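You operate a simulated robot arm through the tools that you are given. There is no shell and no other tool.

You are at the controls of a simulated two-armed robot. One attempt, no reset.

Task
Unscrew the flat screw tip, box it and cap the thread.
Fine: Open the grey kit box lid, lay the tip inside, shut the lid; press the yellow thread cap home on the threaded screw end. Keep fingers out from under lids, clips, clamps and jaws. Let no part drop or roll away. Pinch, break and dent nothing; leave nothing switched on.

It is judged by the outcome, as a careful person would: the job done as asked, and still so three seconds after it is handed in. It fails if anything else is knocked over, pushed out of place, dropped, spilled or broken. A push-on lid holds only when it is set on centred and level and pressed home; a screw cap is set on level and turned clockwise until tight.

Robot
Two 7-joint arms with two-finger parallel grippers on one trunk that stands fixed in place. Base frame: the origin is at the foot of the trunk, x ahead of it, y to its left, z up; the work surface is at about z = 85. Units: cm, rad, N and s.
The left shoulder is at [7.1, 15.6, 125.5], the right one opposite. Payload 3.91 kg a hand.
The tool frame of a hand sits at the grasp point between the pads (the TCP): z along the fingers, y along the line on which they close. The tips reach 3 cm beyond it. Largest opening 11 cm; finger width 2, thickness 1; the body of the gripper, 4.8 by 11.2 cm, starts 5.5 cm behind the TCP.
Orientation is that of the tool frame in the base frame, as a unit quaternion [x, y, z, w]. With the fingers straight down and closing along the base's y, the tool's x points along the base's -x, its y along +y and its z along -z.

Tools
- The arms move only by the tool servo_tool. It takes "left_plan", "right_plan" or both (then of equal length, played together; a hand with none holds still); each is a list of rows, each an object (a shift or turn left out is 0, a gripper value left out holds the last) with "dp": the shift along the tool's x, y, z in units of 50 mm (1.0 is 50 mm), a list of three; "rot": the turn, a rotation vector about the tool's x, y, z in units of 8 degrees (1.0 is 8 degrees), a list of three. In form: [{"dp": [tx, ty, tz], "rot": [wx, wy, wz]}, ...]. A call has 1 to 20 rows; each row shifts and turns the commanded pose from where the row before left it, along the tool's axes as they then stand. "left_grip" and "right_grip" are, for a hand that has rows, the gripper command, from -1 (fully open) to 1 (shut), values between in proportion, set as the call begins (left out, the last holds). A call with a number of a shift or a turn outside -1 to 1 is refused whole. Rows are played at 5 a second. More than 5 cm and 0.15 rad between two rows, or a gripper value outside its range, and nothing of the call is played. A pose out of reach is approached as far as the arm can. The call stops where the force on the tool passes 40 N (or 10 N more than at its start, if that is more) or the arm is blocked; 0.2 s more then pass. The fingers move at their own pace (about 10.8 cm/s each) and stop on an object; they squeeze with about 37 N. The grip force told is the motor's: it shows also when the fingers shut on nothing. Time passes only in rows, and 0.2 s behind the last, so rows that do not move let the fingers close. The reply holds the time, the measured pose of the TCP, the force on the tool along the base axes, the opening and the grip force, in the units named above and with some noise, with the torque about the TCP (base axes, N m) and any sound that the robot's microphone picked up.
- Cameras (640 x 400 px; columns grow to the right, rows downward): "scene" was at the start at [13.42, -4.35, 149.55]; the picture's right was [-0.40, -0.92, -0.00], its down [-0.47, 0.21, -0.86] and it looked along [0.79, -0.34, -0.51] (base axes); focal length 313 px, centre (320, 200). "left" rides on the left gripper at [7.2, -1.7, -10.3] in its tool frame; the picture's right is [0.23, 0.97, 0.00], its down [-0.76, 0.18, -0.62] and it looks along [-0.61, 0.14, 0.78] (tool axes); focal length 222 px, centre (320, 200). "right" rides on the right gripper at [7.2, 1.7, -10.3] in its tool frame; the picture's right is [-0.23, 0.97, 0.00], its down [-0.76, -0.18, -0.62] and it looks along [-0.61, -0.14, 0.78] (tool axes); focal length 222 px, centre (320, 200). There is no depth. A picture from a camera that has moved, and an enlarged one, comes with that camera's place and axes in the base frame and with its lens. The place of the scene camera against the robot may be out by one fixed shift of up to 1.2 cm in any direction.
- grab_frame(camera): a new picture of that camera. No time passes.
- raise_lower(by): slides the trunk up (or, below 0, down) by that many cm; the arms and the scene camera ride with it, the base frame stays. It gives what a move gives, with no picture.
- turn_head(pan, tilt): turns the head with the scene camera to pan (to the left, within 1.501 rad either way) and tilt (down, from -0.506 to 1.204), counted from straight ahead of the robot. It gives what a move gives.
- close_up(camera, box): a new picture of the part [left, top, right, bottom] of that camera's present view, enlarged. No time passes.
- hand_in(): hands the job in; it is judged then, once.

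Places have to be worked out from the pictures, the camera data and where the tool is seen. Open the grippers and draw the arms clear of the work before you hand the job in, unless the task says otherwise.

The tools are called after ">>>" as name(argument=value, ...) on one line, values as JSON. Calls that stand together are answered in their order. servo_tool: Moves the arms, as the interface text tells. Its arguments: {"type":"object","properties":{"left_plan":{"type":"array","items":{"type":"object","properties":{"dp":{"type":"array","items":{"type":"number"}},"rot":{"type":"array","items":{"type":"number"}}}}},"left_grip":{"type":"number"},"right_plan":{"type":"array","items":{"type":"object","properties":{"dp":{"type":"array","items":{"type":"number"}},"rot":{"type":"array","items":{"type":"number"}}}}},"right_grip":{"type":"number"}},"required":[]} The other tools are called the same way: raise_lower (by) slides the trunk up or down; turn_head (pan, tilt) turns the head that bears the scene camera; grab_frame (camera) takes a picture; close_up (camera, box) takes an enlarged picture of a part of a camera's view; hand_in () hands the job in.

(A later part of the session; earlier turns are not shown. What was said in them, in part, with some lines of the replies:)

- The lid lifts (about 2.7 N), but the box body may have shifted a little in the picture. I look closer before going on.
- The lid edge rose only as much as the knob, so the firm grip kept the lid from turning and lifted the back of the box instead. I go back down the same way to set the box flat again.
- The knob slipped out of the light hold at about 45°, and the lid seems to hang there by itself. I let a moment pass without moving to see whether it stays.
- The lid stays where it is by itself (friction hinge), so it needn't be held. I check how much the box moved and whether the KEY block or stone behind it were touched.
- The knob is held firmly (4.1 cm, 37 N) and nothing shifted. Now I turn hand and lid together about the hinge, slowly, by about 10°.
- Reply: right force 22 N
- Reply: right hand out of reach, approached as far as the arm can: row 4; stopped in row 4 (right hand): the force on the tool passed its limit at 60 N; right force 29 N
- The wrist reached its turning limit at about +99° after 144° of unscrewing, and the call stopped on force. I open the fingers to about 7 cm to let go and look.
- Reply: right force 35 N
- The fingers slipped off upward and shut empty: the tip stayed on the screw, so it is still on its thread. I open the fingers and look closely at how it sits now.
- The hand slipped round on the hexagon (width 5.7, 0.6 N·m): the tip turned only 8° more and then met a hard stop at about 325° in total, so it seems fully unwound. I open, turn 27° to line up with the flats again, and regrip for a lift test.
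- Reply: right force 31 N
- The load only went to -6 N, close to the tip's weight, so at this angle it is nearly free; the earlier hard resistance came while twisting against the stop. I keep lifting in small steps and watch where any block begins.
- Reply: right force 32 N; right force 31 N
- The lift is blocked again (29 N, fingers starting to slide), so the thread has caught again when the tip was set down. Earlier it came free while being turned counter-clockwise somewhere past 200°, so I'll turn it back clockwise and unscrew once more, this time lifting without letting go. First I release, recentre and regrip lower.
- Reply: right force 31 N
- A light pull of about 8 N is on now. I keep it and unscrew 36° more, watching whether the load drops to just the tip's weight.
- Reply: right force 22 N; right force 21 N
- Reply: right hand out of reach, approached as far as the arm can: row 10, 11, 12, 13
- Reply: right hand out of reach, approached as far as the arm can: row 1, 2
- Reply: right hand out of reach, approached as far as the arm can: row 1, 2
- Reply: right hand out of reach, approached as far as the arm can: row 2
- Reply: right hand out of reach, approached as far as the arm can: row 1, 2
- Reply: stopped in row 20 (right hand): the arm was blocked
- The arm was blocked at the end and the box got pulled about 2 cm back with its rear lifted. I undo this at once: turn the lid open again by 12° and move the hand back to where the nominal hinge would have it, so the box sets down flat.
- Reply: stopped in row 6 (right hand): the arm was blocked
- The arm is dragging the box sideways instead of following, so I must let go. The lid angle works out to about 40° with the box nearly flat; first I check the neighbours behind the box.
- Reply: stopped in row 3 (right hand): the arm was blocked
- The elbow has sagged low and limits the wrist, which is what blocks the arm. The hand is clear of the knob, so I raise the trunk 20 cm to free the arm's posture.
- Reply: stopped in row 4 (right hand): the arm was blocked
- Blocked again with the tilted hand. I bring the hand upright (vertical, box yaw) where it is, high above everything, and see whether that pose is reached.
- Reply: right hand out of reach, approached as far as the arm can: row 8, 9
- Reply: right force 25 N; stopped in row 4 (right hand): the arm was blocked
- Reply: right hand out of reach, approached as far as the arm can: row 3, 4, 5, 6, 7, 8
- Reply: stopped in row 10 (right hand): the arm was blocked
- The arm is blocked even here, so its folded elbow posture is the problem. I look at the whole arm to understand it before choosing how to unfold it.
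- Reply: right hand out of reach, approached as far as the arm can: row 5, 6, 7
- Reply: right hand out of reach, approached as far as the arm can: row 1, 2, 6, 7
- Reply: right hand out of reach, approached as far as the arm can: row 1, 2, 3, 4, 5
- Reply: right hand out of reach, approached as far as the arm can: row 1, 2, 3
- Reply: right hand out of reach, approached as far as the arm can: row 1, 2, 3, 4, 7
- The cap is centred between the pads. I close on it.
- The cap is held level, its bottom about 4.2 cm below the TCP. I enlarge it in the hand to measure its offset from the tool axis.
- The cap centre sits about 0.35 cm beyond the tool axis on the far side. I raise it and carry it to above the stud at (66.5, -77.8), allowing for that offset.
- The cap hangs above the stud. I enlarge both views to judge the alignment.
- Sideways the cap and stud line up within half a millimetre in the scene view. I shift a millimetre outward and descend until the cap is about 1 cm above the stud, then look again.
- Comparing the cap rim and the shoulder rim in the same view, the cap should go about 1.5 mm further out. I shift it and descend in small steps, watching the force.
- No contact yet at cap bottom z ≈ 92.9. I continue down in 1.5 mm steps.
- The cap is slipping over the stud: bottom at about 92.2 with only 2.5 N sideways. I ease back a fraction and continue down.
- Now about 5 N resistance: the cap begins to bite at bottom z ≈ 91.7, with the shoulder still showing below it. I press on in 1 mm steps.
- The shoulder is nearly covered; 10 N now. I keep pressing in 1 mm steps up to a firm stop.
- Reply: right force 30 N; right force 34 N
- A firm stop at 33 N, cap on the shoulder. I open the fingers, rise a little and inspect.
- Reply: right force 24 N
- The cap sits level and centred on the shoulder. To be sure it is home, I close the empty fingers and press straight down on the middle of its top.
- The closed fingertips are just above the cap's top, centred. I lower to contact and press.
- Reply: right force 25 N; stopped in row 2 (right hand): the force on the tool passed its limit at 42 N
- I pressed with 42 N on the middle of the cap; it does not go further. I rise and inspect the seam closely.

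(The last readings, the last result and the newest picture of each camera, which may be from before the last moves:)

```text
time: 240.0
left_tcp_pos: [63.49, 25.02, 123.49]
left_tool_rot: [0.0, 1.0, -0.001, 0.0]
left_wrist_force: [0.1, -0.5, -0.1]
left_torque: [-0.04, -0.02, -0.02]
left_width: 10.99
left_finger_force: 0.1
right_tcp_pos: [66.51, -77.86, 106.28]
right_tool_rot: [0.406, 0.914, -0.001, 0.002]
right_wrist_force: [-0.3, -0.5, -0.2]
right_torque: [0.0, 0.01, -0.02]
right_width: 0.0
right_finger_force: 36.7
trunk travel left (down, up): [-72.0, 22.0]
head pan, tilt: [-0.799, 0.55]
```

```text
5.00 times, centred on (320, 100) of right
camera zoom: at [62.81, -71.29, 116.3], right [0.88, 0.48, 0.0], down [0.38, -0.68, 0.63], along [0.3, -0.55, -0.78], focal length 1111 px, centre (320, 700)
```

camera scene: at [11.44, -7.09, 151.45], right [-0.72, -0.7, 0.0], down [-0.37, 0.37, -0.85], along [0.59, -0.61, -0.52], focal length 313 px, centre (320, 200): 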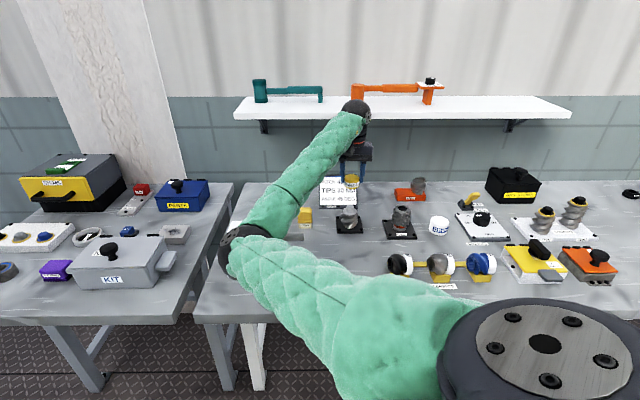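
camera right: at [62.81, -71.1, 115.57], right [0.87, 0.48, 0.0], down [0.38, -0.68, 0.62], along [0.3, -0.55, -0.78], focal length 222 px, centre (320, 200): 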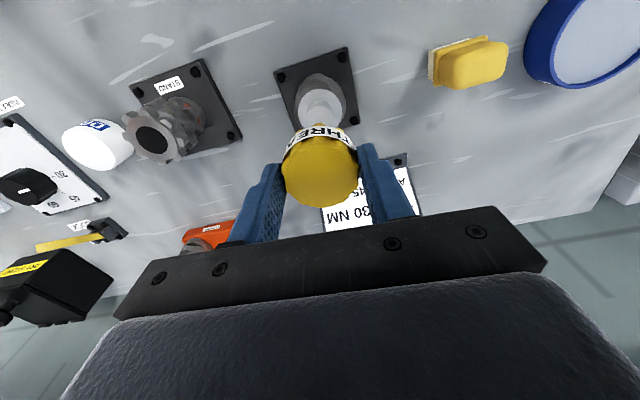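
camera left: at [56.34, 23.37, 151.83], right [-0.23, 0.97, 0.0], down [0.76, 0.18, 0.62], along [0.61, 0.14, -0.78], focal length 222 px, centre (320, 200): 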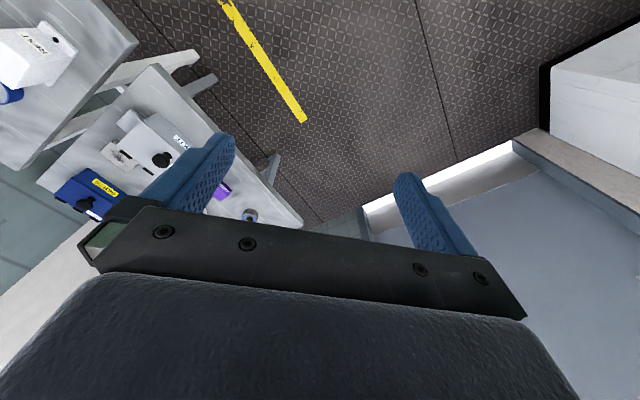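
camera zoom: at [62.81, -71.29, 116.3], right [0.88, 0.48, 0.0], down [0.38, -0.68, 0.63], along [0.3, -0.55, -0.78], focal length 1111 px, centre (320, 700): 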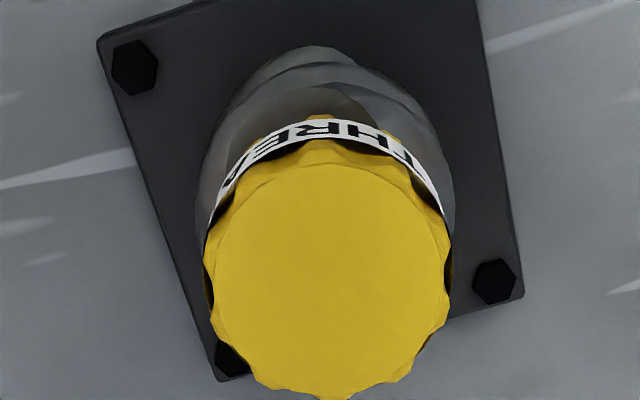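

The cap's rim rests directly on the shoulder all round, level. To be sure it holds, I grip it lightly once more and give a very small pull.

>>> servo_tool(right_plan=[{"dp": [0, 0, 0]}, {"dp": [0, 0, 0.6]}, {"dp": [0, 0, 0.8]}, {"dp": [0, 0, 0.7]}], right_grip=-0.4)

>>> servo_tool(right_plan=[{"dp": [0, 0, 0]}, {"dp": [0, 0, 0]}, {"dp": [0, 0, 0]}, {"dp": [0, 0, 0]}], right_grip=1)

>>> servo_tool(right_plan=[{"dp": [0, 0, -0.01]}, {"dp": [0, 0, -0.01]}, {"dp": [0, 0, 0]}])

```text
time: 241.0
left_tcp_pos: [63.55, 24.86, 123.48]
left_tool_rot: [-0.001, 1.0, 0.0, -0.001]
left_wrist_force: [-0.4, 1.0, -0.4]
left_torque: [0.04, 0.01, 0.01]
left_width: 10.99
left_finger_force: 0.0
right_tcp_pos: [66.54, -78.17, 95.59]
right_tool_rot: [0.406, 0.914, -0.001, 0.002]
right_wrist_force: [0.2, 0.1, -0.2]
right_torque: [0.0, 0.0, -0.01]
right_width: 7.7
right_finger_force: 0.1
trunk travel left (down, up): [-72.0, 22.0]
head pan, tilt: [-0.799, 0.55]
```

```text
time: 242.0
left_tcp_pos: [63.52, 25.0, 123.6]
left_tool_rot: [0.0, 1.0, 0.001, -0.001]
left_wrist_force: [0.5, 0.2, -0.2]
left_torque: [0.01, 0.0, 0.02]
left_width: 11.0
left_finger_force: 0.1
right_tcp_pos: [66.51, -78.01, 95.77]
right_tool_rot: [0.406, 0.914, -0.001, 0.003]
right_wrist_force: [4.1, 2.3, -0.4]
right_torque: [0.11, -0.09, -0.04]
right_width: 4.83
right_finger_force: 36.5
trunk travel left (down, up): [-72.0, 22.0]
head pan, tilt: [-0.799, 0.55]
```

```text
time: 242.8
left_tcp_pos: [63.55, 24.94, 123.52]
left_tool_rot: [0.0, 1.0, 0.0, -0.001]
left_wrist_force: [0.2, 0.3, -0.9]
left_torque: [0.0, -0.02, -0.01]
left_width: 10.98
left_finger_force: 0.1
right_tcp_pos: [66.55, -78.02, 95.52]
right_tool_rot: [0.407, 0.913, -0.001, 0.002]
right_wrist_force: [2.2, -1.4, -0.9]
right_torque: [-0.04, -0.1, -0.08]
right_width: 4.83
right_finger_force: 36.6
trunk travel left (down, up): [-72.0, 22.0]
head pan, tilt: [-0.799, 0.55]
```

Little force so far. Another 1 mm to see.

>>> servo_tool(right_plan=[{"dp": [0, 0, -0.01]}, {"dp": [0, 0, -0.01]}, {"dp": [0, 0, 0]}])

>>> close_up(camera="scene", box=[338, 195, 362, 225])

```text
time: 243.6
left_tcp_pos: [63.51, 24.95, 123.52]
left_tool_rot: [0.0, 1.0, 0.0, -0.001]
left_wrist_force: [0.6, -0.5, 0.4]
left_torque: [0.0, 0.0, -0.01]
left_width: 11.0
left_finger_force: 0.2
right_tcp_pos: [66.57, -77.98, 95.75]
right_tool_rot: [0.406, 0.914, -0.002, 0.002]
right_wrist_force: [2.0, -5.2, -3.2]
right_torque: [-0.2, -0.07, -0.02]
right_width: 4.85
right_finger_force: 36.7
trunk travel left (down, up): [-72.0, 22.0]
head pan, tilt: [-0.799, 0.55]
```

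```text
13.33 times, centred on (350, 210) of scene
camera zoom: at [11.49, -7.21, 151.44], right [-0.72, -0.7, 0.0], down [-0.36, 0.38, -0.85], along [0.59, -0.61, -0.52], focal length 4176 px, centre (-80, 67)
```

zoom: 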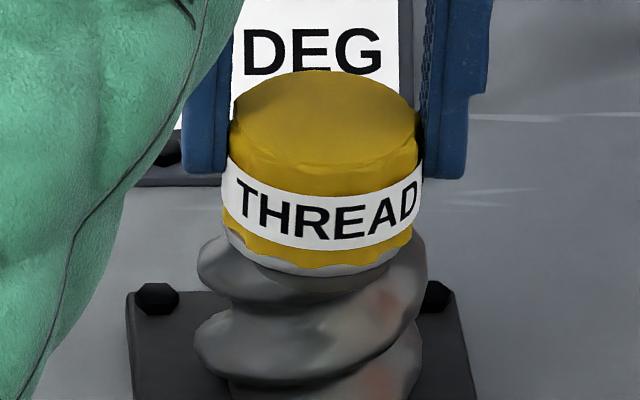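

The cap shifted about 2 mm sideways under the grip but did not rise. I pull another 2 mm to see whether it holds.

>>> servo_tool(right_plan=[{"dp": [0, 0, -0.02]}, {"dp": [0, 0, -0.02]}, {"dp": [0, 0, 0]}])

>>> close_up(camera="scene", box=[338, 195, 362, 225])

```text
time: 244.4
left_tcp_pos: [63.41, 24.97, 123.57]
left_tool_rot: [0.0, 1.0, 0.001, 0.0]
left_wrist_force: [0.3, -0.4, -0.6]
left_torque: [0.02, 0.0, -0.01]
left_width: 10.97
left_finger_force: 0.0
right_tcp_pos: [66.52, -77.97, 95.89]
right_tool_rot: [0.406, 0.914, -0.001, 0.002]
right_wrist_force: [-1.6, -3.8, -6.1]
right_torque: [-0.14, 0.09, -0.01]
right_width: 4.81
right_finger_force: 36.6
trunk travel left (down, up): [-72.0, 22.0]
head pan, tilt: [-0.799, 0.55]
```

```text
13.33 times, centred on (350, 210) of scene
camera zoom: at [11.47, -7.22, 151.45], right [-0.72, -0.7, 0.0], down [-0.36, 0.38, -0.85], along [0.59, -0.61, -0.52], focal length 4176 px, centre (-80, 67)
```

zoom: 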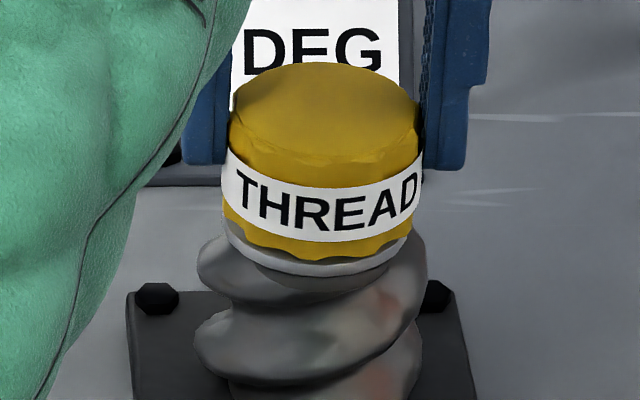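

It rose about 2 mm against 6 N. I let go now and see whether it settles back on the shoulder by itself.

>>> servo_tool(right_plan=[{"dp": [0, 0, 0]}, {"dp": [0, 0, 0]}, {"dp": [0, 0, 0]}], right_grip=-0.4)

>>> close_up(camera="scene", box=[338, 195, 362, 225])

>>> close_up(camera="right", box=[240, 60, 400, 220])

```text
time: 245.2
left_tcp_pos: [63.52, 24.99, 123.57]
left_tool_rot: [0.0, 1.0, 0.0, 0.0]
left_wrist_force: [-0.4, -0.2, -0.8]
left_torque: [0.01, 0.01, -0.05]
left_width: 10.99
left_finger_force: 0.0
right_tcp_pos: [66.55, -77.9, 95.95]
right_tool_rot: [0.406, 0.914, -0.001, 0.002]
right_wrist_force: [-0.1, -0.2, 0.0]
right_torque: [0.01, 0.0, 0.0]
right_width: 7.7
right_finger_force: 0.1
trunk travel left (down, up): [-72.0, 22.0]
head pan, tilt: [-0.799, 0.55]
```

```text
13.33 times, centred on (350, 210) of scene
camera zoom: at [11.44, -7.11, 151.46], right [-0.72, -0.7, 0.0], down [-0.36, 0.37, -0.85], along [0.59, -0.61, -0.52], focal length 4176 px, centre (-80, 67)
```

zoom: 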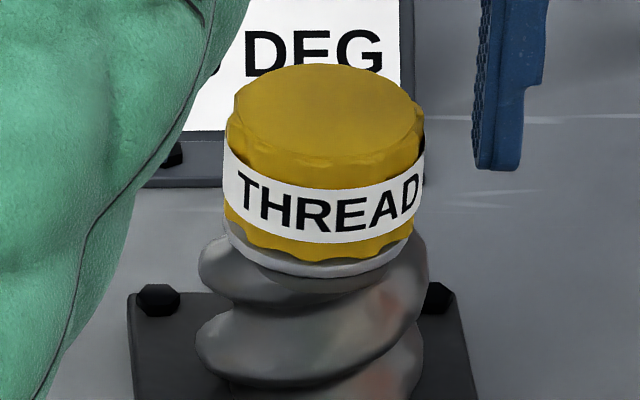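

```text
2.50 times, centred on (320, 140) of right
camera zoom: at [62.96, -71.28, 106.11], right [0.88, 0.48, 0.0], down [0.38, -0.68, 0.63], along [0.3, -0.55, -0.78], focal length 555 px, centre (320, 350)
```

zoom: 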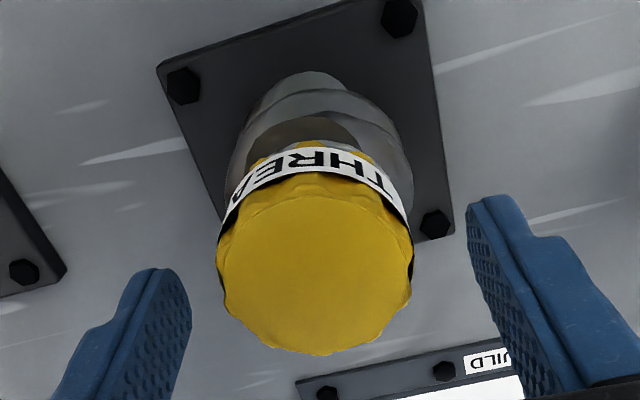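

The cap stays where it is by friction, but it is a little raised and about 2 mm off to the side. I recentre it: move the hand onto the known axis, close on it (centres it along one direction), then repeat from 90° around.

>>> servo_tool(right_plan=[{"dp": [0.034, 0.022, 0]}, {"dp": [0, 0, 0.05]}, {"dp": [0, 0, 0]}])

>>> servo_tool(right_plan=[{"dp": [0, 0, 0]}, {"dp": [0, 0, 0]}, {"dp": [0, 0, 0]}, {"dp": [0, 0, 0]}], right_grip=1)

>>> close_up(camera="scene", box=[338, 195, 362, 225])

```text
time: 246.0
left_tcp_pos: [63.51, 25.01, 123.52]
left_tool_rot: [0.0, 1.0, 0.0, 0.0]
left_wrist_force: [-0.3, 0.1, 0.3]
left_torque: [0.01, 0.0, -0.02]
left_width: 10.99
left_finger_force: 0.0
right_tcp_pos: [66.62, -77.71, 95.83]
right_tool_rot: [0.405, 0.914, -0.001, 0.003]
right_wrist_force: [0.0, 0.1, 0.1]
right_torque: [0.01, 0.0, 0.04]
right_width: 7.7
right_finger_force: 0.0
trunk travel left (down, up): [-72.0, 22.0]
head pan, tilt: [-0.799, 0.55]
```

```text
time: 247.0
left_tcp_pos: [63.56, 25.0, 123.67]
left_tool_rot: [0.0, 1.0, 0.001, 0.001]
left_wrist_force: [0.7, 0.5, 0.4]
left_torque: [-0.01, 0.02, -0.02]
left_width: 10.99
left_finger_force: 0.1
right_tcp_pos: [66.56, -77.78, 95.71]
right_tool_rot: [0.407, 0.914, -0.001, 0.003]
right_wrist_force: [-2.6, -1.3, 1.2]
right_torque: [-0.1, 0.08, -0.01]
right_width: 4.86
right_finger_force: 36.9
trunk travel left (down, up): [-72.0, 22.0]
head pan, tilt: [-0.799, 0.55]
```

```text
13.33 times, centred on (350, 210) of scene
camera zoom: at [11.42, -7.15, 151.46], right [-0.72, -0.7, 0.0], down [-0.36, 0.37, -0.85], along [0.59, -0.61, -0.52], focal length 4176 px, centre (-80, 67)
```

zoom: 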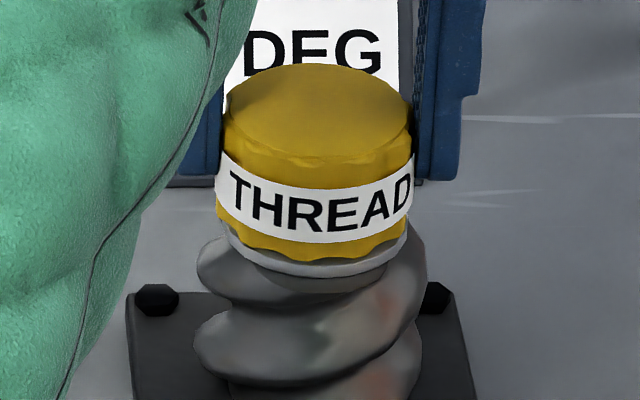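

Centred along the hand's closing line now. I open, turn the hand 90° around the cap, and close again to centre the other direction.

>>> servo_tool(right_plan=[{"dp": [0, 0, 0]}, {"dp": [0, 0, 0]}, {"rot": [0, 0, -0.9375]}, {"rot": [0, 0, -0.9375]}, {"rot": [0, 0, -0.9375]}, {"rot": [0, 0, -0.9375]}, {"rot": [0, 0, -0.9375]}, {"rot": [0, 0, -0.9375]}, {"rot": [0, 0, -0.9375]}, {"rot": [0, 0, -0.9375]}, {"rot": [0, 0, -0.9375]}, {"rot": [0, 0, -0.9375]}, {"rot": [0, 0, -0.9375]}, {"rot": [0, 0, -0.9375]}], right_grip=-0.4)

>>> close_up(camera="right", box=[240, 60, 400, 220])

>>> close_up(camera="scene", box=[325, 165, 375, 240])

```text
time: 250.0
left_tcp_pos: [63.48, 25.06, 123.54]
left_tool_rot: [0.001, 1.0, 0.0, 0.0]
left_wrist_force: [-0.8, -0.5, 1.5]
left_torque: [0.03, -0.02, 0.0]
left_width: 10.97
left_finger_force: 0.1
right_tcp_pos: [66.51, -77.66, 95.77]
right_tool_rot: [-0.36, 0.933, -0.003, 0.001]
right_wrist_force: [-0.5, 0.0, 0.5]
right_torque: [0.01, 0.01, 0.01]
right_width: 7.69
right_finger_force: 0.1
trunk travel left (down, up): [-72.0, 22.0]
head pan, tilt: [-0.799, 0.55]
```

```text
2.50 times, centred on (320, 140) of right
camera zoom: at [60.06, -81.22, 105.88], right [-0.49, 0.87, -0.01], down [0.68, 0.38, 0.62], along [0.55, 0.3, -0.78], focal length 555 px, centre (320, 350)
```

zoom: 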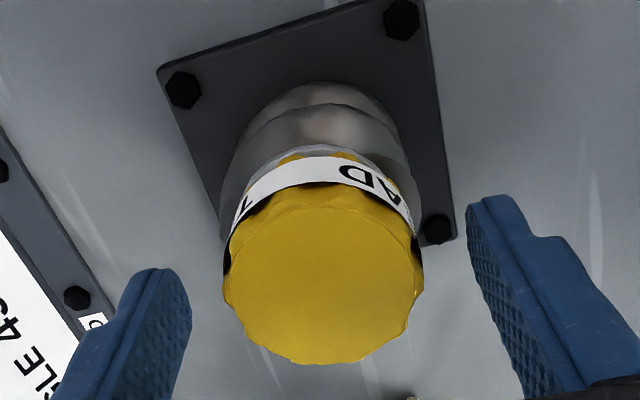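

```text
5.33 times, centred on (350, 202) of scene
camera zoom: at [11.45, -7.14, 151.45], right [-0.72, -0.7, 0.0], down [-0.36, 0.37, -0.85], along [0.59, -0.61, -0.52], focal length 1670 px, centre (160, 187)
```

zoom: 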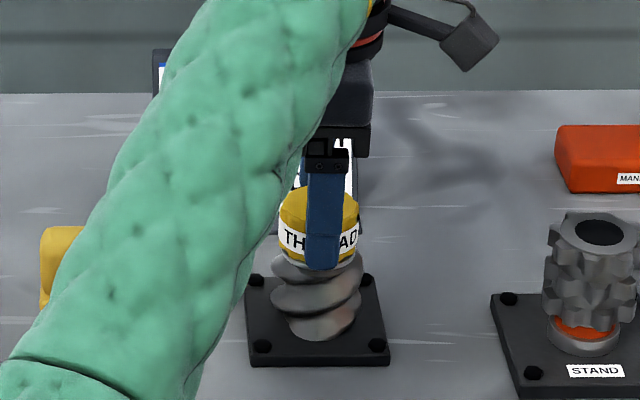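

The hand is on the axis. I close to centre the cap in the other direction, then press down with the grip in 1 mm steps.

>>> servo_tool(right_plan=[{"dp": [0, 0, 0]}, {"dp": [0, 0, 0]}, {"dp": [0, 0, 0]}, {"dp": [0, 0, 0]}], right_grip=1)

>>> servo_tool(right_plan=[{"dp": [0, 0, 0.02]}, {"dp": [0, 0, 0.02]}, {"dp": [0, 0, 0]}])

>>> servo_tool(right_plan=[{"dp": [0, 0, 0.02]}, {"dp": [0, 0, 0.02]}, {"dp": [0, 0, 0]}])

>>> close_up(camera="scene", box=[338, 195, 362, 225])

```text
time: 251.0
left_tcp_pos: [63.7, 24.92, 123.56]
left_tool_rot: [0.001, 1.0, 0.001, 0.001]
left_wrist_force: [-0.2, 0.1, -1.3]
left_torque: [-0.02, 0.0, 0.02]
left_width: 10.98
left_finger_force: 0.1
right_tcp_pos: [66.59, -77.74, 95.74]
right_tool_rot: [-0.359, 0.933, -0.001, 0.001]
right_wrist_force: [0.8, -0.3, 0.9]
right_torque: [-0.02, -0.01, -0.02]
right_width: 4.78
right_finger_force: 37.2
trunk travel left (down, up): [-72.0, 22.0]
head pan, tilt: [-0.799, 0.55]
```

```text
time: 251.8
left_tcp_pos: [63.55, 24.98, 123.58]
left_tool_rot: [0.0, 1.0, -0.001, 0.0]
left_wrist_force: [0.0, -0.4, 0.3]
left_torque: [0.05, -0.03, -0.01]
left_width: 11.02
left_finger_force: 0.1
right_tcp_pos: [66.6, -77.82, 95.52]
right_tool_rot: [-0.359, 0.933, -0.003, 0.001]
right_wrist_force: [3.1, -1.0, 4.4]
right_torque: [-0.03, -0.11, -0.02]
right_width: 4.82
right_finger_force: 37.4
trunk travel left (down, up): [-72.0, 22.0]
head pan, tilt: [-0.799, 0.55]
```

```text
time: 252.6
left_tcp_pos: [63.49, 25.02, 123.62]
left_tool_rot: [0.0, 1.0, 0.0, 0.0]
left_wrist_force: [0.7, 0.0, 0.6]
left_torque: [0.03, 0.0, -0.02]
left_width: 11.0
left_finger_force: 0.1
right_tcp_pos: [66.65, -77.64, 95.45]
right_tool_rot: [-0.359, 0.933, -0.003, 0.001]
right_wrist_force: [7.0, -5.0, 15.6]
right_torque: [0.05, -0.15, -0.06]
right_width: 4.81
right_finger_force: 37.1
trunk travel left (down, up): [-72.0, 22.0]
head pan, tilt: [-0.799, 0.55]
```

```text
13.33 times, centred on (350, 210) of scene
camera zoom: at [11.41, -7.04, 151.48], right [-0.72, -0.7, 0.0], down [-0.36, 0.37, -0.85], along [0.59, -0.61, -0.52], focal length 4176 px, centre (-80, 67)
```

zoom: 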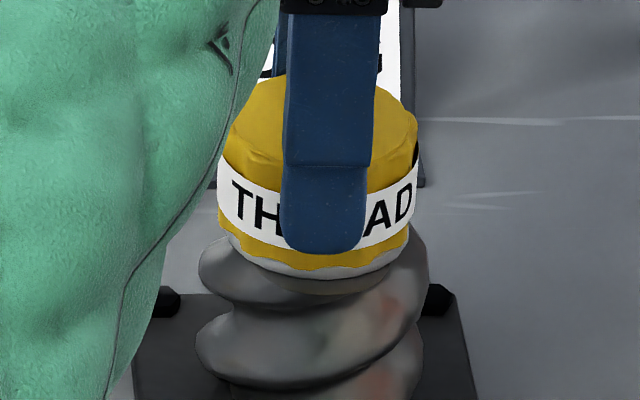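

15 N, with 8 N sideways: I shift half a millimetre to relieve it and press on.

>>> servo_tool(right_plan=[{"dp": [0, -0.01, 0.01]}, {"dp": [0, 0, 0.02]}, {"dp": [0, 0, 0]}])

>>> servo_tool(right_plan=[{"dp": [0, 0, 0.015]}, {"dp": [0, 0, 0.01]}, {"dp": [0, 0, 0]}])

>>> close_up(camera="scene", box=[338, 195, 362, 225])

```text
time: 253.4
left_tcp_pos: [63.42, 25.09, 123.62]
left_tool_rot: [0.0, 1.0, 0.0, 0.0]
left_wrist_force: [-0.2, 0.0, 0.4]
left_torque: [0.02, 0.02, 0.0]
left_width: 11.03
left_finger_force: 0.1
right_tcp_pos: [66.54, -77.69, 95.44]
right_tool_rot: [-0.359, 0.934, -0.004, 0.001]
right_wrist_force: [9.4, -8.5, 32.3]
right_torque: [-0.14, -0.23, -0.08]
right_width: 4.81
right_finger_force: 37.2
trunk travel left (down, up): [-72.0, 22.0]
head pan, tilt: [-0.799, 0.55]
```

```text
time: 254.2
left_tcp_pos: [63.41, 25.12, 123.65]
left_tool_rot: [0.001, 1.0, 0.0, 0.0]
left_wrist_force: [0.0, 0.1, -0.2]
left_torque: [-0.01, -0.05, 0.02]
left_width: 11.02
left_finger_force: 0.0
right_tcp_pos: [66.44, -77.66, 95.29]
right_tool_rot: [-0.358, 0.934, -0.004, 0.002]
right_wrist_force: [9.4, -13.1, 33.9]
right_torque: [-0.33, -0.2, 0.01]
right_width: 4.79
right_finger_force: 37.4
trunk travel left (down, up): [-72.0, 22.0]
head pan, tilt: [-0.799, 0.55]
```

```text
13.33 times, centred on (350, 210) of scene
camera zoom: at [11.27, -6.95, 151.49], right [-0.72, -0.7, 0.0], down [-0.36, 0.37, -0.85], along [0.59, -0.61, -0.52], focal length 4176 px, centre (-80, 67)
```

zoom: 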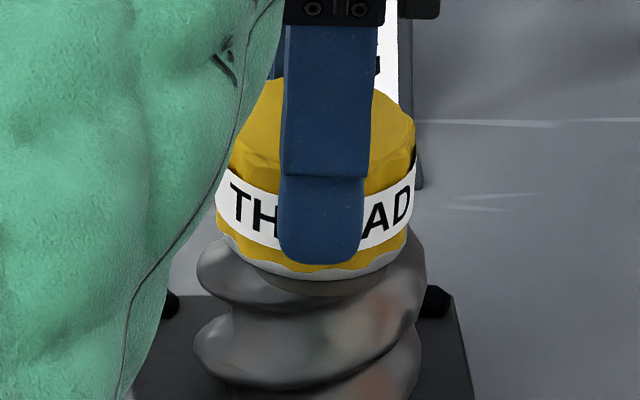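

Pressed to 34 N on the shoulder. I open, rise, and press again on the centre of the top with closed fingertips.

>>> servo_tool(right_plan=[{"dp": [0, 0, -0.03]}, {"dp": [0, 0, 0]}, {"dp": [0, 0, 0]}, {"dp": [0, 0, 0]}], right_grip=-0.4)

>>> servo_tool(right_plan=[{"dp": [0, 0, -0.4]}, {"dp": [0, 0, -0.6]}])

>>> servo_tool(right_plan=[{"dp": [0, 0, 0]}, {"dp": [0, 0, 0]}, {"dp": [0, 0, 0]}, {"dp": [0, 0, 0.4]}], right_grip=1)

>>> close_up(camera="scene", box=[325, 165, 375, 240])

```text
time: 255.2
left_tcp_pos: [63.46, 25.1, 123.56]
left_tool_rot: [0.001, 1.0, 0.0, 0.0]
left_wrist_force: [-0.8, 0.5, -0.4]
left_torque: [0.0, 0.01, 0.01]
left_width: 11.02
left_finger_force: 0.1
right_tcp_pos: [66.58, -77.66, 95.19]
right_tool_rot: [-0.359, 0.933, -0.003, 0.001]
right_wrist_force: [-0.2, -0.9, -0.4]
right_torque: [0.02, -0.01, 0.02]
right_width: 7.73
right_finger_force: 0.1
trunk travel left (down, up): [-72.0, 22.0]
head pan, tilt: [-0.799, 0.55]
```

```text
time: 255.8
left_tcp_pos: [63.5, 25.02, 123.55]
left_tool_rot: [0.0, 1.0, 0.0, 0.0]
left_wrist_force: [-0.5, 0.6, 0.2]
left_torque: [0.0, 0.02, 0.02]
left_width: 11.01
left_finger_force: 0.0
right_tcp_pos: [66.45, -77.63, 100.28]
right_tool_rot: [-0.359, 0.933, -0.002, 0.001]
right_wrist_force: [0.1, 0.2, -0.1]
right_torque: [-0.01, 0.01, -0.03]
right_width: 7.68
right_finger_force: 0.1
trunk travel left (down, up): [-72.0, 22.0]
head pan, tilt: [-0.799, 0.55]
```

```text
time: 256.8
left_tcp_pos: [63.52, 24.94, 123.57]
left_tool_rot: [0.0, 1.0, 0.0, -0.001]
left_wrist_force: [-0.8, -0.7, -1.0]
left_torque: [0.0, 0.0, -0.02]
left_width: 10.97
left_finger_force: 0.0
right_tcp_pos: [66.63, -77.8, 98.13]
right_tool_rot: [-0.359, 0.933, -0.003, 0.001]
right_wrist_force: [0.6, 0.2, 0.5]
right_torque: [0.05, 0.0, 0.0]
right_width: 0.0
right_finger_force: 37.1
trunk travel left (down, up): [-72.0, 22.0]
head pan, tilt: [-0.799, 0.55]
```

```text
5.33 times, centred on (350, 202) of scene
camera zoom: at [11.47, -7.22, 151.45], right [-0.72, -0.7, 0.0], down [-0.36, 0.38, -0.85], along [0.59, -0.61, -0.52], focal length 1670 px, centre (160, 187)
```

zoom: 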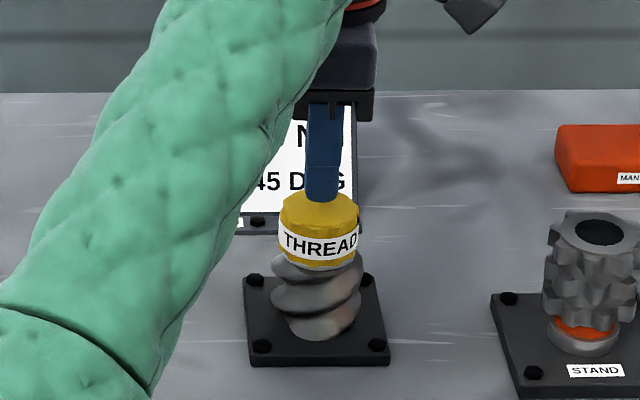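

Centred above the cap. I press down until the force limit stops the hand.

>>> servo_tool(right_plan=[{"dp": [0, 0, 0.06]}, {"dp": [0, 0, 0.05]}, {"dp": [0, 0, 0.03]}, {"dp": [0, 0, 0.02]}, {"dp": [0, 0, 0.02]}, {"dp": [0, 0, 0.02]}, {"dp": [0, 0, 0.02]}, {"dp": [0, 0, 0.02]}, {"dp": [0, 0, 0.02]}])

>>> close_up(camera="scene", box=[338, 195, 362, 225])

```text
time: 258.9
left_tcp_pos: [63.32, 25.22, 123.56]
left_tool_rot: [0.0, 1.0, 0.0, 0.0]
left_wrist_force: [0.0, -0.4, 0.7]
left_torque: [0.01, -0.02, 0.01]
left_width: 10.98
left_finger_force: 0.1
right_tcp_pos: [66.65, -77.8, 97.46]
right_tool_rot: [-0.358, 0.934, -0.005, 0.002]
right_wrist_force: [-2.2, 3.5, 14.8]
right_torque: [0.1, 0.08, -0.02]
right_width: 0.01
right_finger_force: 37.1
trunk travel left (down, up): [-72.0, 22.0]
head pan, tilt: [-0.799, 0.55]
stopped in row 9 (right hand): the force on the tool passed its limit at 41 N (the readings are from after the stop); the commanded pose is now the measured one
```

```text
13.33 times, centred on (350, 210) of scene
camera zoom: at [11.3, -6.95, 151.44], right [-0.72, -0.7, 0.0], down [-0.36, 0.37, -0.85], along [0.59, -0.61, -0.52], focal length 4176 px, centre (-80, 67)
```

zoom: 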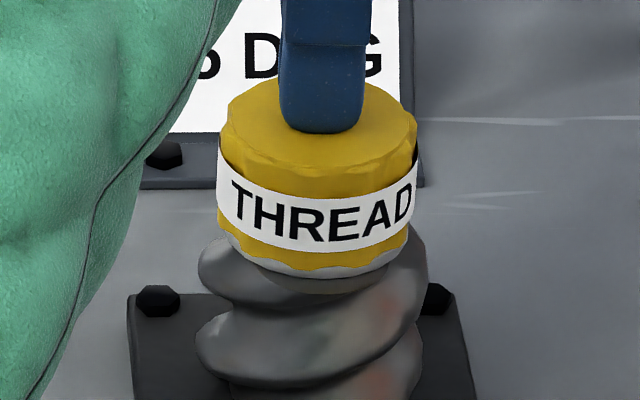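

Pressed at 41 N, cap level and centred. I rise, and make one more gentle hold test: grip on the axis and lift just 1 mm.

>>> servo_tool(right_plan=[{"dp": [0, 0, -0.3]}, {"dp": [0, 0, -0.4]}])

>>> servo_tool(right_plan=[{"dp": [0, 0, 0]}, {"dp": [0, 0, 0]}, {"dp": [0, 0, 0.5]}, {"dp": [0, 0, 0.58]}, {"dp": [0, 0, 0]}], right_grip=-0.4)

>>> servo_tool(right_plan=[{"dp": [0, 0, 0]}, {"dp": [0, 0, 0]}, {"dp": [0, 0, 0]}, {"dp": [0, 0, 0]}], right_grip=1)

>>> servo_tool(right_plan=[{"dp": [0, 0, -0.01]}, {"dp": [0, 0, -0.01]}, {"dp": [0, 0, 0]}])

>>> close_up(camera="scene", box=[338, 195, 362, 225])

```text
time: 259.5
left_tcp_pos: [63.47, 25.07, 123.59]
left_tool_rot: [0.0, 1.0, 0.001, 0.0]
left_wrist_force: [-0.1, -0.4, -0.1]
left_torque: [-0.01, -0.02, -0.01]
left_width: 11.0
left_finger_force: 0.0
right_tcp_pos: [66.64, -77.8, 100.69]
right_tool_rot: [-0.359, 0.933, -0.005, 0.002]
right_wrist_force: [0.5, -0.1, -0.7]
right_torque: [-0.03, 0.02, 0.02]
right_width: 0.01
right_finger_force: 36.8
trunk travel left (down, up): [-72.0, 22.0]
head pan, tilt: [-0.799, 0.55]
```

```text
time: 260.7
left_tcp_pos: [63.61, 25.05, 123.65]
left_tool_rot: [0.001, 1.0, 0.0, 0.0]
left_wrist_force: [-0.2, -1.1, -0.6]
left_torque: [-0.04, 0.0, 0.02]
left_width: 10.98
left_finger_force: 0.1
right_tcp_pos: [66.73, -77.83, 95.27]
right_tool_rot: [-0.358, 0.934, -0.005, 0.002]
right_wrist_force: [-0.3, 0.1, 0.4]
right_torque: [0.0, 0.01, 0.02]
right_width: 7.7
right_finger_force: 0.0
trunk travel left (down, up): [-72.0, 22.0]
head pan, tilt: [-0.799, 0.55]
```

```text
time: 261.7
left_tcp_pos: [63.5, 25.03, 123.61]
left_tool_rot: [0.0, 1.0, 0.001, 0.0]
left_wrist_force: [0.0, 0.1, 0.2]
left_torque: [-0.01, 0.03, 0.0]
left_width: 10.99
left_finger_force: 0.0
right_tcp_pos: [66.5, -77.82, 95.23]
right_tool_rot: [-0.36, 0.933, -0.004, 0.001]
right_wrist_force: [-5.1, 7.0, -2.9]
right_torque: [0.23, 0.16, -0.01]
right_width: 4.81
right_finger_force: 37.3
trunk travel left (down, up): [-72.0, 22.0]
head pan, tilt: [-0.799, 0.55]
```

```text
time: 262.5
left_tcp_pos: [63.43, 24.96, 123.61]
left_tool_rot: [0.0, 1.0, 0.0, 0.0]
left_wrist_force: [-0.3, 0.2, 0.0]
left_torque: [0.02, -0.01, -0.03]
left_width: 11.02
left_finger_force: 0.0
right_tcp_pos: [66.57, -77.81, 95.33]
right_tool_rot: [-0.358, 0.934, -0.004, 0.002]
right_wrist_force: [-5.9, 6.2, -7.7]
right_torque: [0.15, 0.2, -0.03]
right_width: 4.78
right_finger_force: 36.5
trunk travel left (down, up): [-72.0, 22.0]
head pan, tilt: [-0.799, 0.55]
```

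```text
13.33 times, centred on (350, 210) of scene
camera zoom: at [11.45, -7.16, 151.45], right [-0.72, -0.7, 0.0], down [-0.36, 0.37, -0.85], along [0.59, -0.61, -0.52], focal length 4176 px, centre (-80, 67)
```

zoom: 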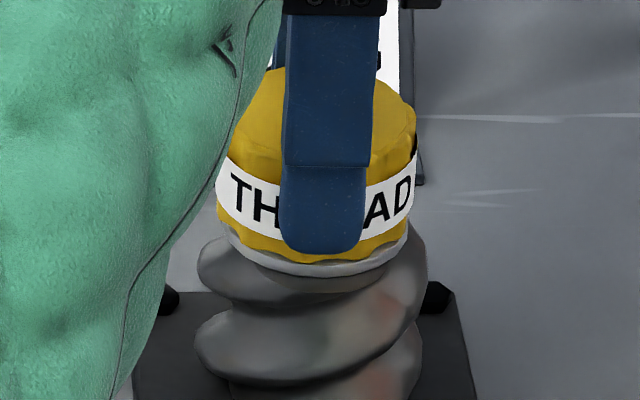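

It holds against about 5 N more than its weight, a friction fit. I release, and press it home a last time from the top.

>>> servo_tool(right_plan=[{"dp": [0, 0, 0.02]}, {"dp": [0, 0, 0.01]}, {"dp": [0, 0, 0]}])

>>> servo_tool(right_plan=[{"dp": [0, 0, 0]}, {"dp": [0, 0, 0]}, {"dp": [0, 0, 0]}, {"dp": [0, 0, -0.5]}, {"dp": [0, 0, -0.6]}], right_grip=-0.4)

>>> servo_tool(right_plan=[{"dp": [0, 0, 0]}, {"dp": [0, 0, 0]}, {"dp": [0, 0, 0]}, {"dp": [0, 0, 0.45]}], right_grip=1)

>>> close_up(camera="right", box=[240, 60, 400, 220])

>>> close_up(camera="scene", box=[338, 195, 362, 225])

```text
time: 263.3
left_tcp_pos: [63.28, 25.03, 123.57]
left_tool_rot: [0.001, 1.0, 0.0, 0.0]
left_wrist_force: [0.9, 0.1, -0.4]
left_torque: [0.02, 0.01, 0.03]
left_width: 10.98
left_finger_force: 0.0
right_tcp_pos: [66.62, -77.74, 95.29]
right_tool_rot: [-0.358, 0.934, -0.007, 0.002]
right_wrist_force: [-5.0, 3.2, 7.0]
right_torque: [0.1, 0.15, -0.01]
right_width: 4.78
right_finger_force: 37.1
trunk travel left (down, up): [-72.0, 22.0]
head pan, tilt: [-0.799, 0.55]
```

```text
time: 264.5
left_tcp_pos: [63.38, 25.0, 123.56]
left_tool_rot: [0.0, 1.0, 0.0, 0.0]
left_wrist_force: [0.5, -0.9, 0.3]
left_torque: [0.02, -0.01, -0.01]
left_width: 11.02
left_finger_force: 0.1
right_tcp_pos: [66.49, -77.72, 100.69]
right_tool_rot: [-0.359, 0.933, -0.005, 0.003]
right_wrist_force: [0.0, 0.1, 1.0]
right_torque: [0.03, 0.01, 0.02]
right_width: 7.7
right_finger_force: 0.2
trunk travel left (down, up): [-72.0, 22.0]
head pan, tilt: [-0.799, 0.55]
```

```text
time: 265.5
left_tcp_pos: [63.66, 24.94, 123.54]
left_tool_rot: [0.0, 1.0, 0.001, -0.002]
left_wrist_force: [0.1, 1.2, -0.8]
left_torque: [0.02, 0.0, 0.0]
left_width: 11.0
left_finger_force: 0.0
right_tcp_pos: [66.62, -77.76, 98.27]
right_tool_rot: [-0.359, 0.933, -0.004, 0.001]
right_wrist_force: [0.3, 0.7, -0.4]
right_torque: [0.01, -0.01, 0.0]
right_width: 0.0
right_finger_force: 37.4
trunk travel left (down, up): [-72.0, 22.0]
head pan, tilt: [-0.799, 0.55]
```

```text
2.50 times, centred on (320, 140) of right
camera zoom: at [60.04, -81.3, 108.37], right [-0.48, 0.88, -0.01], down [0.68, 0.38, 0.62], along [0.55, 0.3, -0.78], focal length 555 px, centre (320, 350)
```

zoom: 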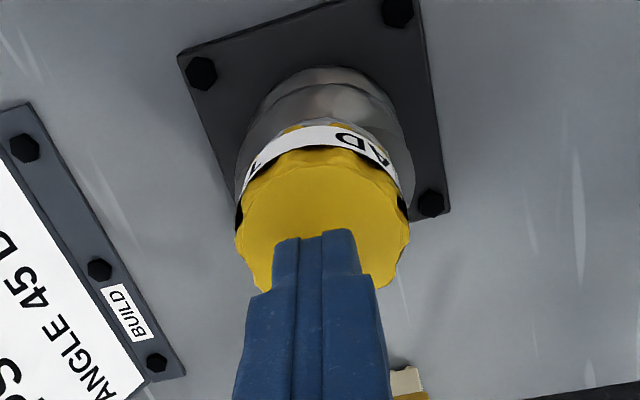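

```text
13.33 times, centred on (350, 210) of scene
camera zoom: at [11.48, -7.23, 151.45], right [-0.72, -0.7, 0.0], down [-0.36, 0.38, -0.85], along [0.59, -0.61, -0.52], focal length 4176 px, centre (-80, 67)
```

zoom: 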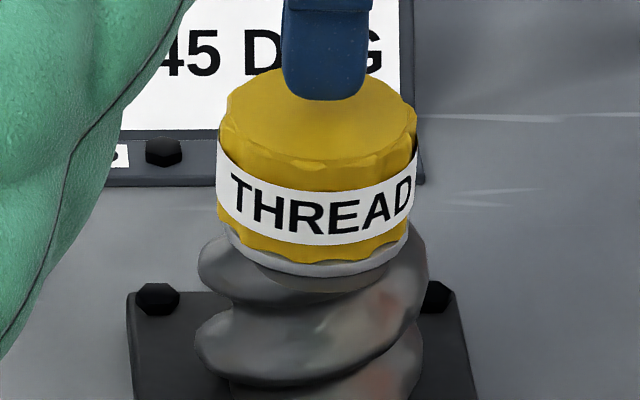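

The cap is slightly raised again, as expected; the fingertips are centred above it. I press until the force stop.

>>> servo_tool(right_plan=[{"dp": [0, 0, 0.06]}, {"dp": [0, 0, 0.05]}, {"dp": [0, 0, 0.03]}, {"dp": [0, 0, 0.02]}, {"dp": [0, 0, 0.02]}, {"dp": [0, 0, 0.02]}, {"dp": [0, 0, 0.02]}, {"dp": [0, 0, 0.02]}, {"dp": [0, 0, 0.02]}, {"dp": [0, 0, 0.02]}])

>>> close_up(camera="scene", box=[338, 195, 362, 225])

```text
time: 267.7
left_tcp_pos: [63.28, 25.18, 123.66]
left_tool_rot: [0.0, 1.0, -0.001, 0.001]
left_wrist_force: [0.7, -1.0, 1.2]
left_torque: [-0.05, 0.0, 0.0]
left_width: 11.0
left_finger_force: 0.0
right_tcp_pos: [66.56, -77.72, 97.51]
right_tool_rot: [-0.358, 0.934, -0.006, 0.003]
right_wrist_force: [10.3, -8.8, 31.6]
right_torque: [-0.25, -0.3, -0.02]
right_width: 0.0
right_finger_force: 37.2
trunk travel left (down, up): [-72.0, 22.0]
head pan, tilt: [-0.799, 0.55]
```

```text
13.33 times, centred on (350, 210) of scene
camera zoom: at [11.32, -6.96, 151.51], right [-0.72, -0.7, 0.0], down [-0.36, 0.37, -0.85], along [0.59, -0.61, -0.52], focal length 4176 px, centre (-80, 67)
```

zoom: 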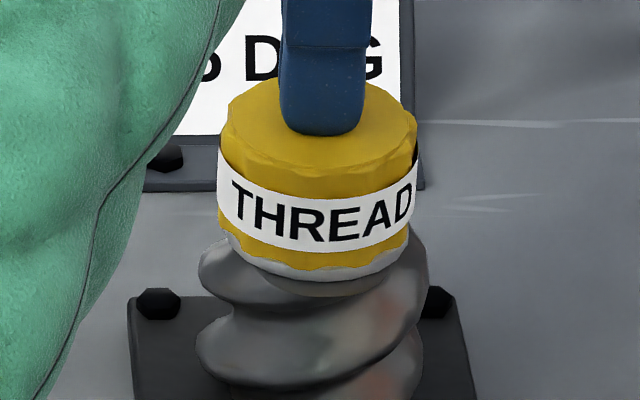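

31 N so far, with some sideways load from arm flex; I relieve that and press on to the stop.

>>> servo_tool(right_plan=[{"dp": [0, -0.014, 0.01]}, {"dp": [0, 0, 0.02]}, {"dp": [0, 0, 0.02]}, {"dp": [0, 0, 0.02]}, {"dp": [0, 0, 0.02]}])

>>> close_up(camera="scene", box=[338, 195, 362, 225])

```text
time: 268.3
left_tcp_pos: [63.48, 25.15, 123.55]
left_tool_rot: [-0.001, 1.0, 0.0, 0.0]
left_wrist_force: [0.0, -0.3, 0.3]
left_torque: [0.0, 0.02, -0.03]
left_width: 11.02
left_finger_force: 0.0
right_tcp_pos: [66.64, -77.8, 97.28]
right_tool_rot: [-0.358, 0.934, -0.008, 0.002]
right_wrist_force: [-1.3, 4.7, 17.2]
right_torque: [0.18, 0.06, -0.04]
right_width: 0.02
right_finger_force: 36.9
trunk travel left (down, up): [-72.0, 22.0]
head pan, tilt: [-0.799, 0.55]
stopped in row 2 (right hand): the force on the tool passed its limit at 44 N (the readings are from after the stop); the commanded pose is now the measured one
```

```text
13.33 times, centred on (350, 210) of scene
camera zoom: at [11.28, -6.92, 151.44], right [-0.72, -0.7, 0.0], down [-0.36, 0.37, -0.85], along [0.59, -0.61, -0.52], focal length 4176 px, centre (-80, 67)
```

zoom: 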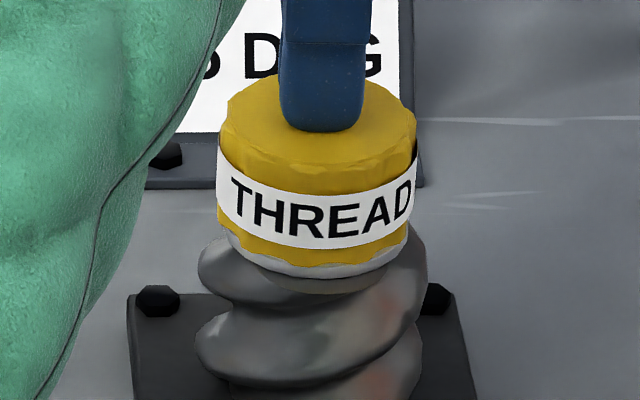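

Pressed to 44 N; the rim sits on the shoulder all round. I rise and take a final look at the cap from both sides.

>>> servo_tool(right_plan=[{"dp": [0, 0, -0.2]}, {"dp": [0, 0, -0.7]}, {"dp": [0, 0, -0.9]}])

>>> close_up(camera="scene", box=[338, 195, 362, 225])

>>> close_up(camera="right", box=[270, 50, 370, 150])

```text
time: 269.1
left_tcp_pos: [63.45, 25.09, 123.54]
left_tool_rot: [0.0, 1.0, 0.0, 0.0]
left_wrist_force: [-0.4, 0.6, 0.0]
left_torque: [0.0, 0.02, -0.02]
left_width: 10.97
left_finger_force: 0.0
right_tcp_pos: [66.51, -77.92, 106.08]
right_tool_rot: [-0.359, 0.933, -0.005, 0.003]
right_wrist_force: [-0.1, -0.1, 0.6]
right_torque: [0.0, -0.01, 0.04]
right_width: 0.01
right_finger_force: 37.5
trunk travel left (down, up): [-72.0, 22.0]
head pan, tilt: [-0.799, 0.55]
```

```text
13.33 times, centred on (350, 210) of scene
camera zoom: at [11.42, -7.09, 151.44], right [-0.72, -0.7, 0.0], down [-0.36, 0.37, -0.85], along [0.59, -0.61, -0.52], focal length 4176 px, centre (-80, 67)
```

zoom: 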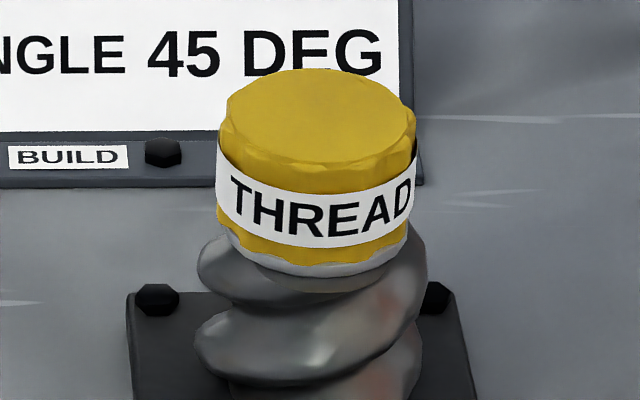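

```text
4.00 times, centred on (320, 100) of right
camera zoom: at [60.03, -81.3, 116.14], right [-0.48, 0.88, -0.01], down [0.68, 0.38, 0.63], along [0.55, 0.29, -0.78], focal length 888 px, centre (320, 600)
```

zoom: 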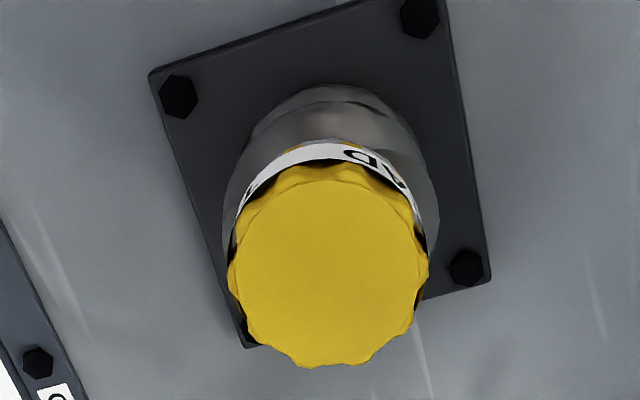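

The cap sits level and seated on the shoulder. Now I withdraw the right hand upward and back, and open the gripper.

>>> servo_tool(right_plan=[{"dp": [0, 0, -0.8]}, {"dp": [0, 0, -0.9]}, {"dp": [0, 0, -0.9]}, {"dp": [0.1, 0.8, 0]}, {"dp": [0.1, 0.8, 0]}, {"dp": [0.1, 0.8, 0]}, {"dp": [0.1, 0.8, 0]}], right_grip=-0.5)

>>> turn_head(pan=-0.6, tilt=0.6)

>>> grab_frame(camera="scene")

>>> grab_frame(camera="right")

```text
time: 270.7
left_tcp_pos: [63.48, 25.09, 123.63]
left_tool_rot: [0.0, 1.0, 0.0, 0.0]
left_wrist_force: [-0.1, 0.9, -0.4]
left_torque: [-0.05, -0.01, 0.01]
left_width: 11.0
left_finger_force: 0.1
right_tcp_pos: [54.34, -67.17, 119.04]
right_tool_rot: [-0.358, 0.934, -0.006, 0.002]
right_wrist_force: [-0.2, 0.6, -0.1]
right_torque: [-0.01, -0.04, 0.02]
right_width: 8.26
right_finger_force: 0.0
trunk travel left (down, up): [-72.0, 22.0]
head pan, tilt: [-0.799, 0.55]
```

```text
time: 271.5
left_tcp_pos: [63.56, 24.98, 123.59]
left_tool_rot: [0.0, 1.0, 0.001, 0.0]
left_wrist_force: [0.5, -0.5, 0.7]
left_torque: [0.02, -0.01, 0.03]
left_width: 11.01
left_finger_force: 0.1
right_tcp_pos: [54.4, -67.33, 118.9]
right_tool_rot: [-0.358, 0.934, -0.005, 0.003]
right_wrist_force: [0.0, 0.1, -0.2]
right_torque: [-0.02, -0.01, 0.01]
right_width: 8.25
right_finger_force: 0.1
trunk travel left (down, up): [-72.0, 22.0]
head pan, tilt: [-0.6, 0.6]
```

```text
taken
camera scene: at [12.5, -5.73, 151.0], right [-0.57, -0.82, 0.0], down [-0.47, 0.32, -0.82], along [0.68, -0.47, -0.57], focal length 313 px, centre (320, 200)
```

scene: 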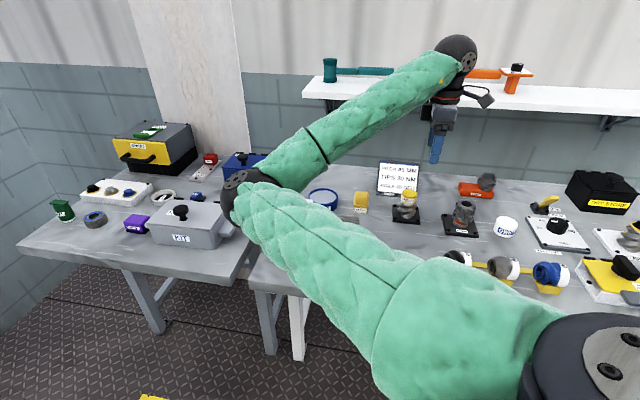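

```text
taken
camera right: at [47.89, -70.74, 129.05], right [-0.48, 0.88, -0.01], down [0.68, 0.38, 0.63], along [0.55, 0.29, -0.78], focal length 222 px, centre (320, 200)
```

right: 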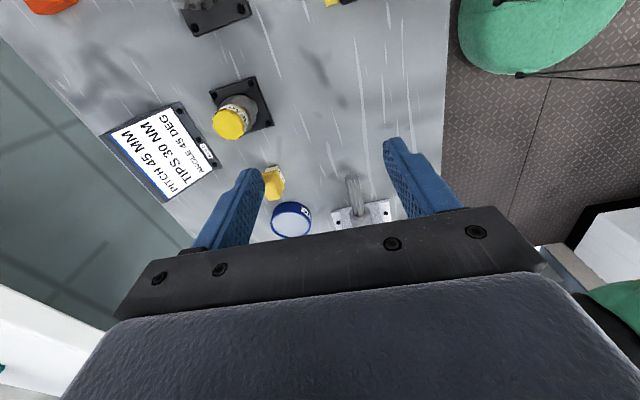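

All in order on the right table. I check the kit box and its neighbours once more, and the cap from this new angle.

>>> close_up(camera="scene", box=[40, 140, 280, 270])

>>> close_up(camera="right", box=[190, 70, 290, 150])

>>> close_up(camera="scene", box=[380, 180, 430, 230])

```text
2.67 times, centred on (160, 205) of scene
camera zoom: at [12.5, -5.73, 151.0], right [-0.57, -0.82, 0.0], down [-0.47, 0.32, -0.82], along [0.68, -0.47, -0.57], focal length 835 px, centre (747, 187)
```

zoom: 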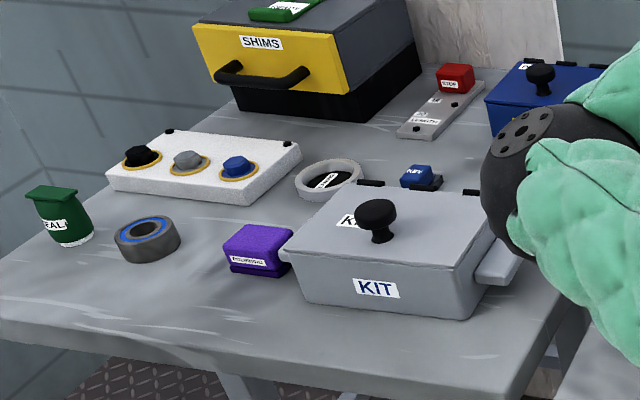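

```text
5.00 times, centred on (240, 110) of right
camera zoom: at [47.89, -70.74, 129.05], right [-0.48, 0.88, -0.01], down [0.68, 0.38, 0.63], along [0.55, 0.29, -0.78], focal length 1111 px, centre (720, 650)
```

zoom: 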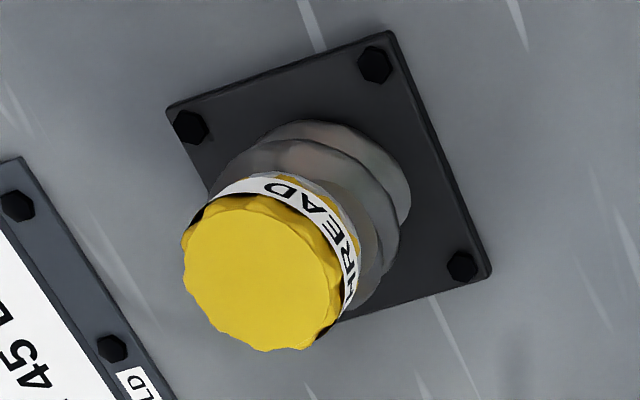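

```text
8.00 times, centred on (405, 205) of scene
camera zoom: at [12.5, -5.73, 151.0], right [-0.57, -0.82, 0.0], down [-0.47, 0.32, -0.82], along [0.68, -0.47, -0.57], focal length 2506 px, centre (-360, 160)
```

zoom: 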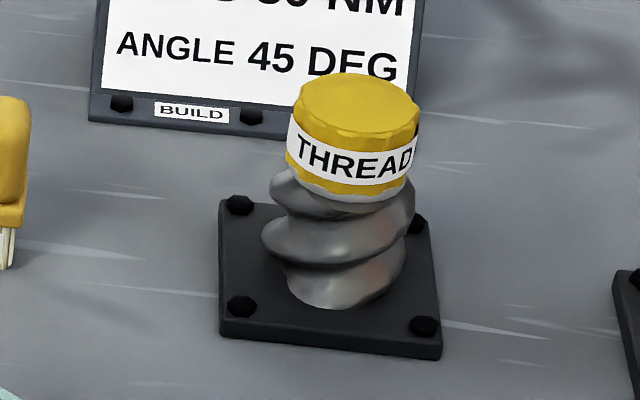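

The box is shut with its neighbours in place, and the cap is seated on the screw end. I open the right gripper fully as a last step.

>>> servo_tool(right_plan=[{"dp": [0, 0, -0.3]}, {"dp": [0, 0, -0.3]}, {"dp": [0, 0, 0]}], right_grip=-1)

>>> grab_frame(camera="scene")

```text
time: 272.3
left_tcp_pos: [63.41, 24.96, 123.65]
left_tool_rot: [0.001, 1.0, -0.001, -0.001]
left_wrist_force: [0.7, 0.1, 0.1]
left_torque: [-0.01, -0.01, 0.01]
left_width: 11.0
left_finger_force: 0.0
right_tcp_pos: [54.34, -67.28, 121.88]
right_tool_rot: [-0.359, 0.933, -0.006, 0.001]
right_wrist_force: [0.3, 0.0, 0.2]
right_torque: [0.02, 0.0, 0.0]
right_width: 11.01
right_finger_force: 0.1
trunk travel left (down, up): [-72.0, 22.0]
head pan, tilt: [-0.6, 0.6]
```

```text
taken
camera scene: at [12.5, -5.7, 151.0], right [-0.56, -0.83, 0.0], down [-0.47, 0.32, -0.82], along [0.68, -0.47, -0.57], focal length 313 px, centre (320, 200)
```

scene: 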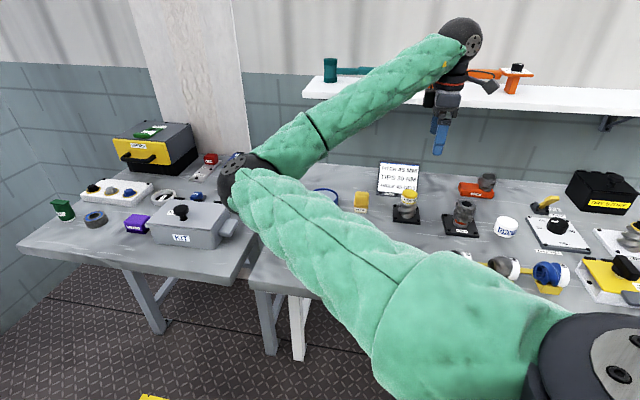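

Both hands are open and clear. The tip is in the shut kit box and the yellow cap is on the threaded screw end, so I hand the job in.

>>> hand_in()

```text
The job is handed in.
```

I unscrewed the flat screw tip and stood it inside the grey kit box. The lid is shut, and the yellow cap is pressed onto the bare threaded end. I handed the job in with both grippers open and clear. I don't have the verdict.

Three things fell short of a clean run:

- **Cap hold:** The cap is seated down to the shoulder, level and centred, and I pressed it to about 44 N. It seems to hold by friction, not a firm catch. In two gentle pull tests it lifted a millimetre or two against roughly 5–6 N, so I pressed it home again each time.
- **Kit box moved:** Opening and closing the lid dragged the box up to about 7 cm, and its rear edge lifted and dropped about 1 cm at least once. I slid it back to within about 1 cm of where it stood. From the pictures, nothing next to it was shifted.
- **Tip slipped once:** My first lift slid off the tip while it was still on the thread. It stayed on the screw, and I backed it off properly before lifting it away.

The pictures show nothing else knocked over or pushed out of place, and I switched nothing on.
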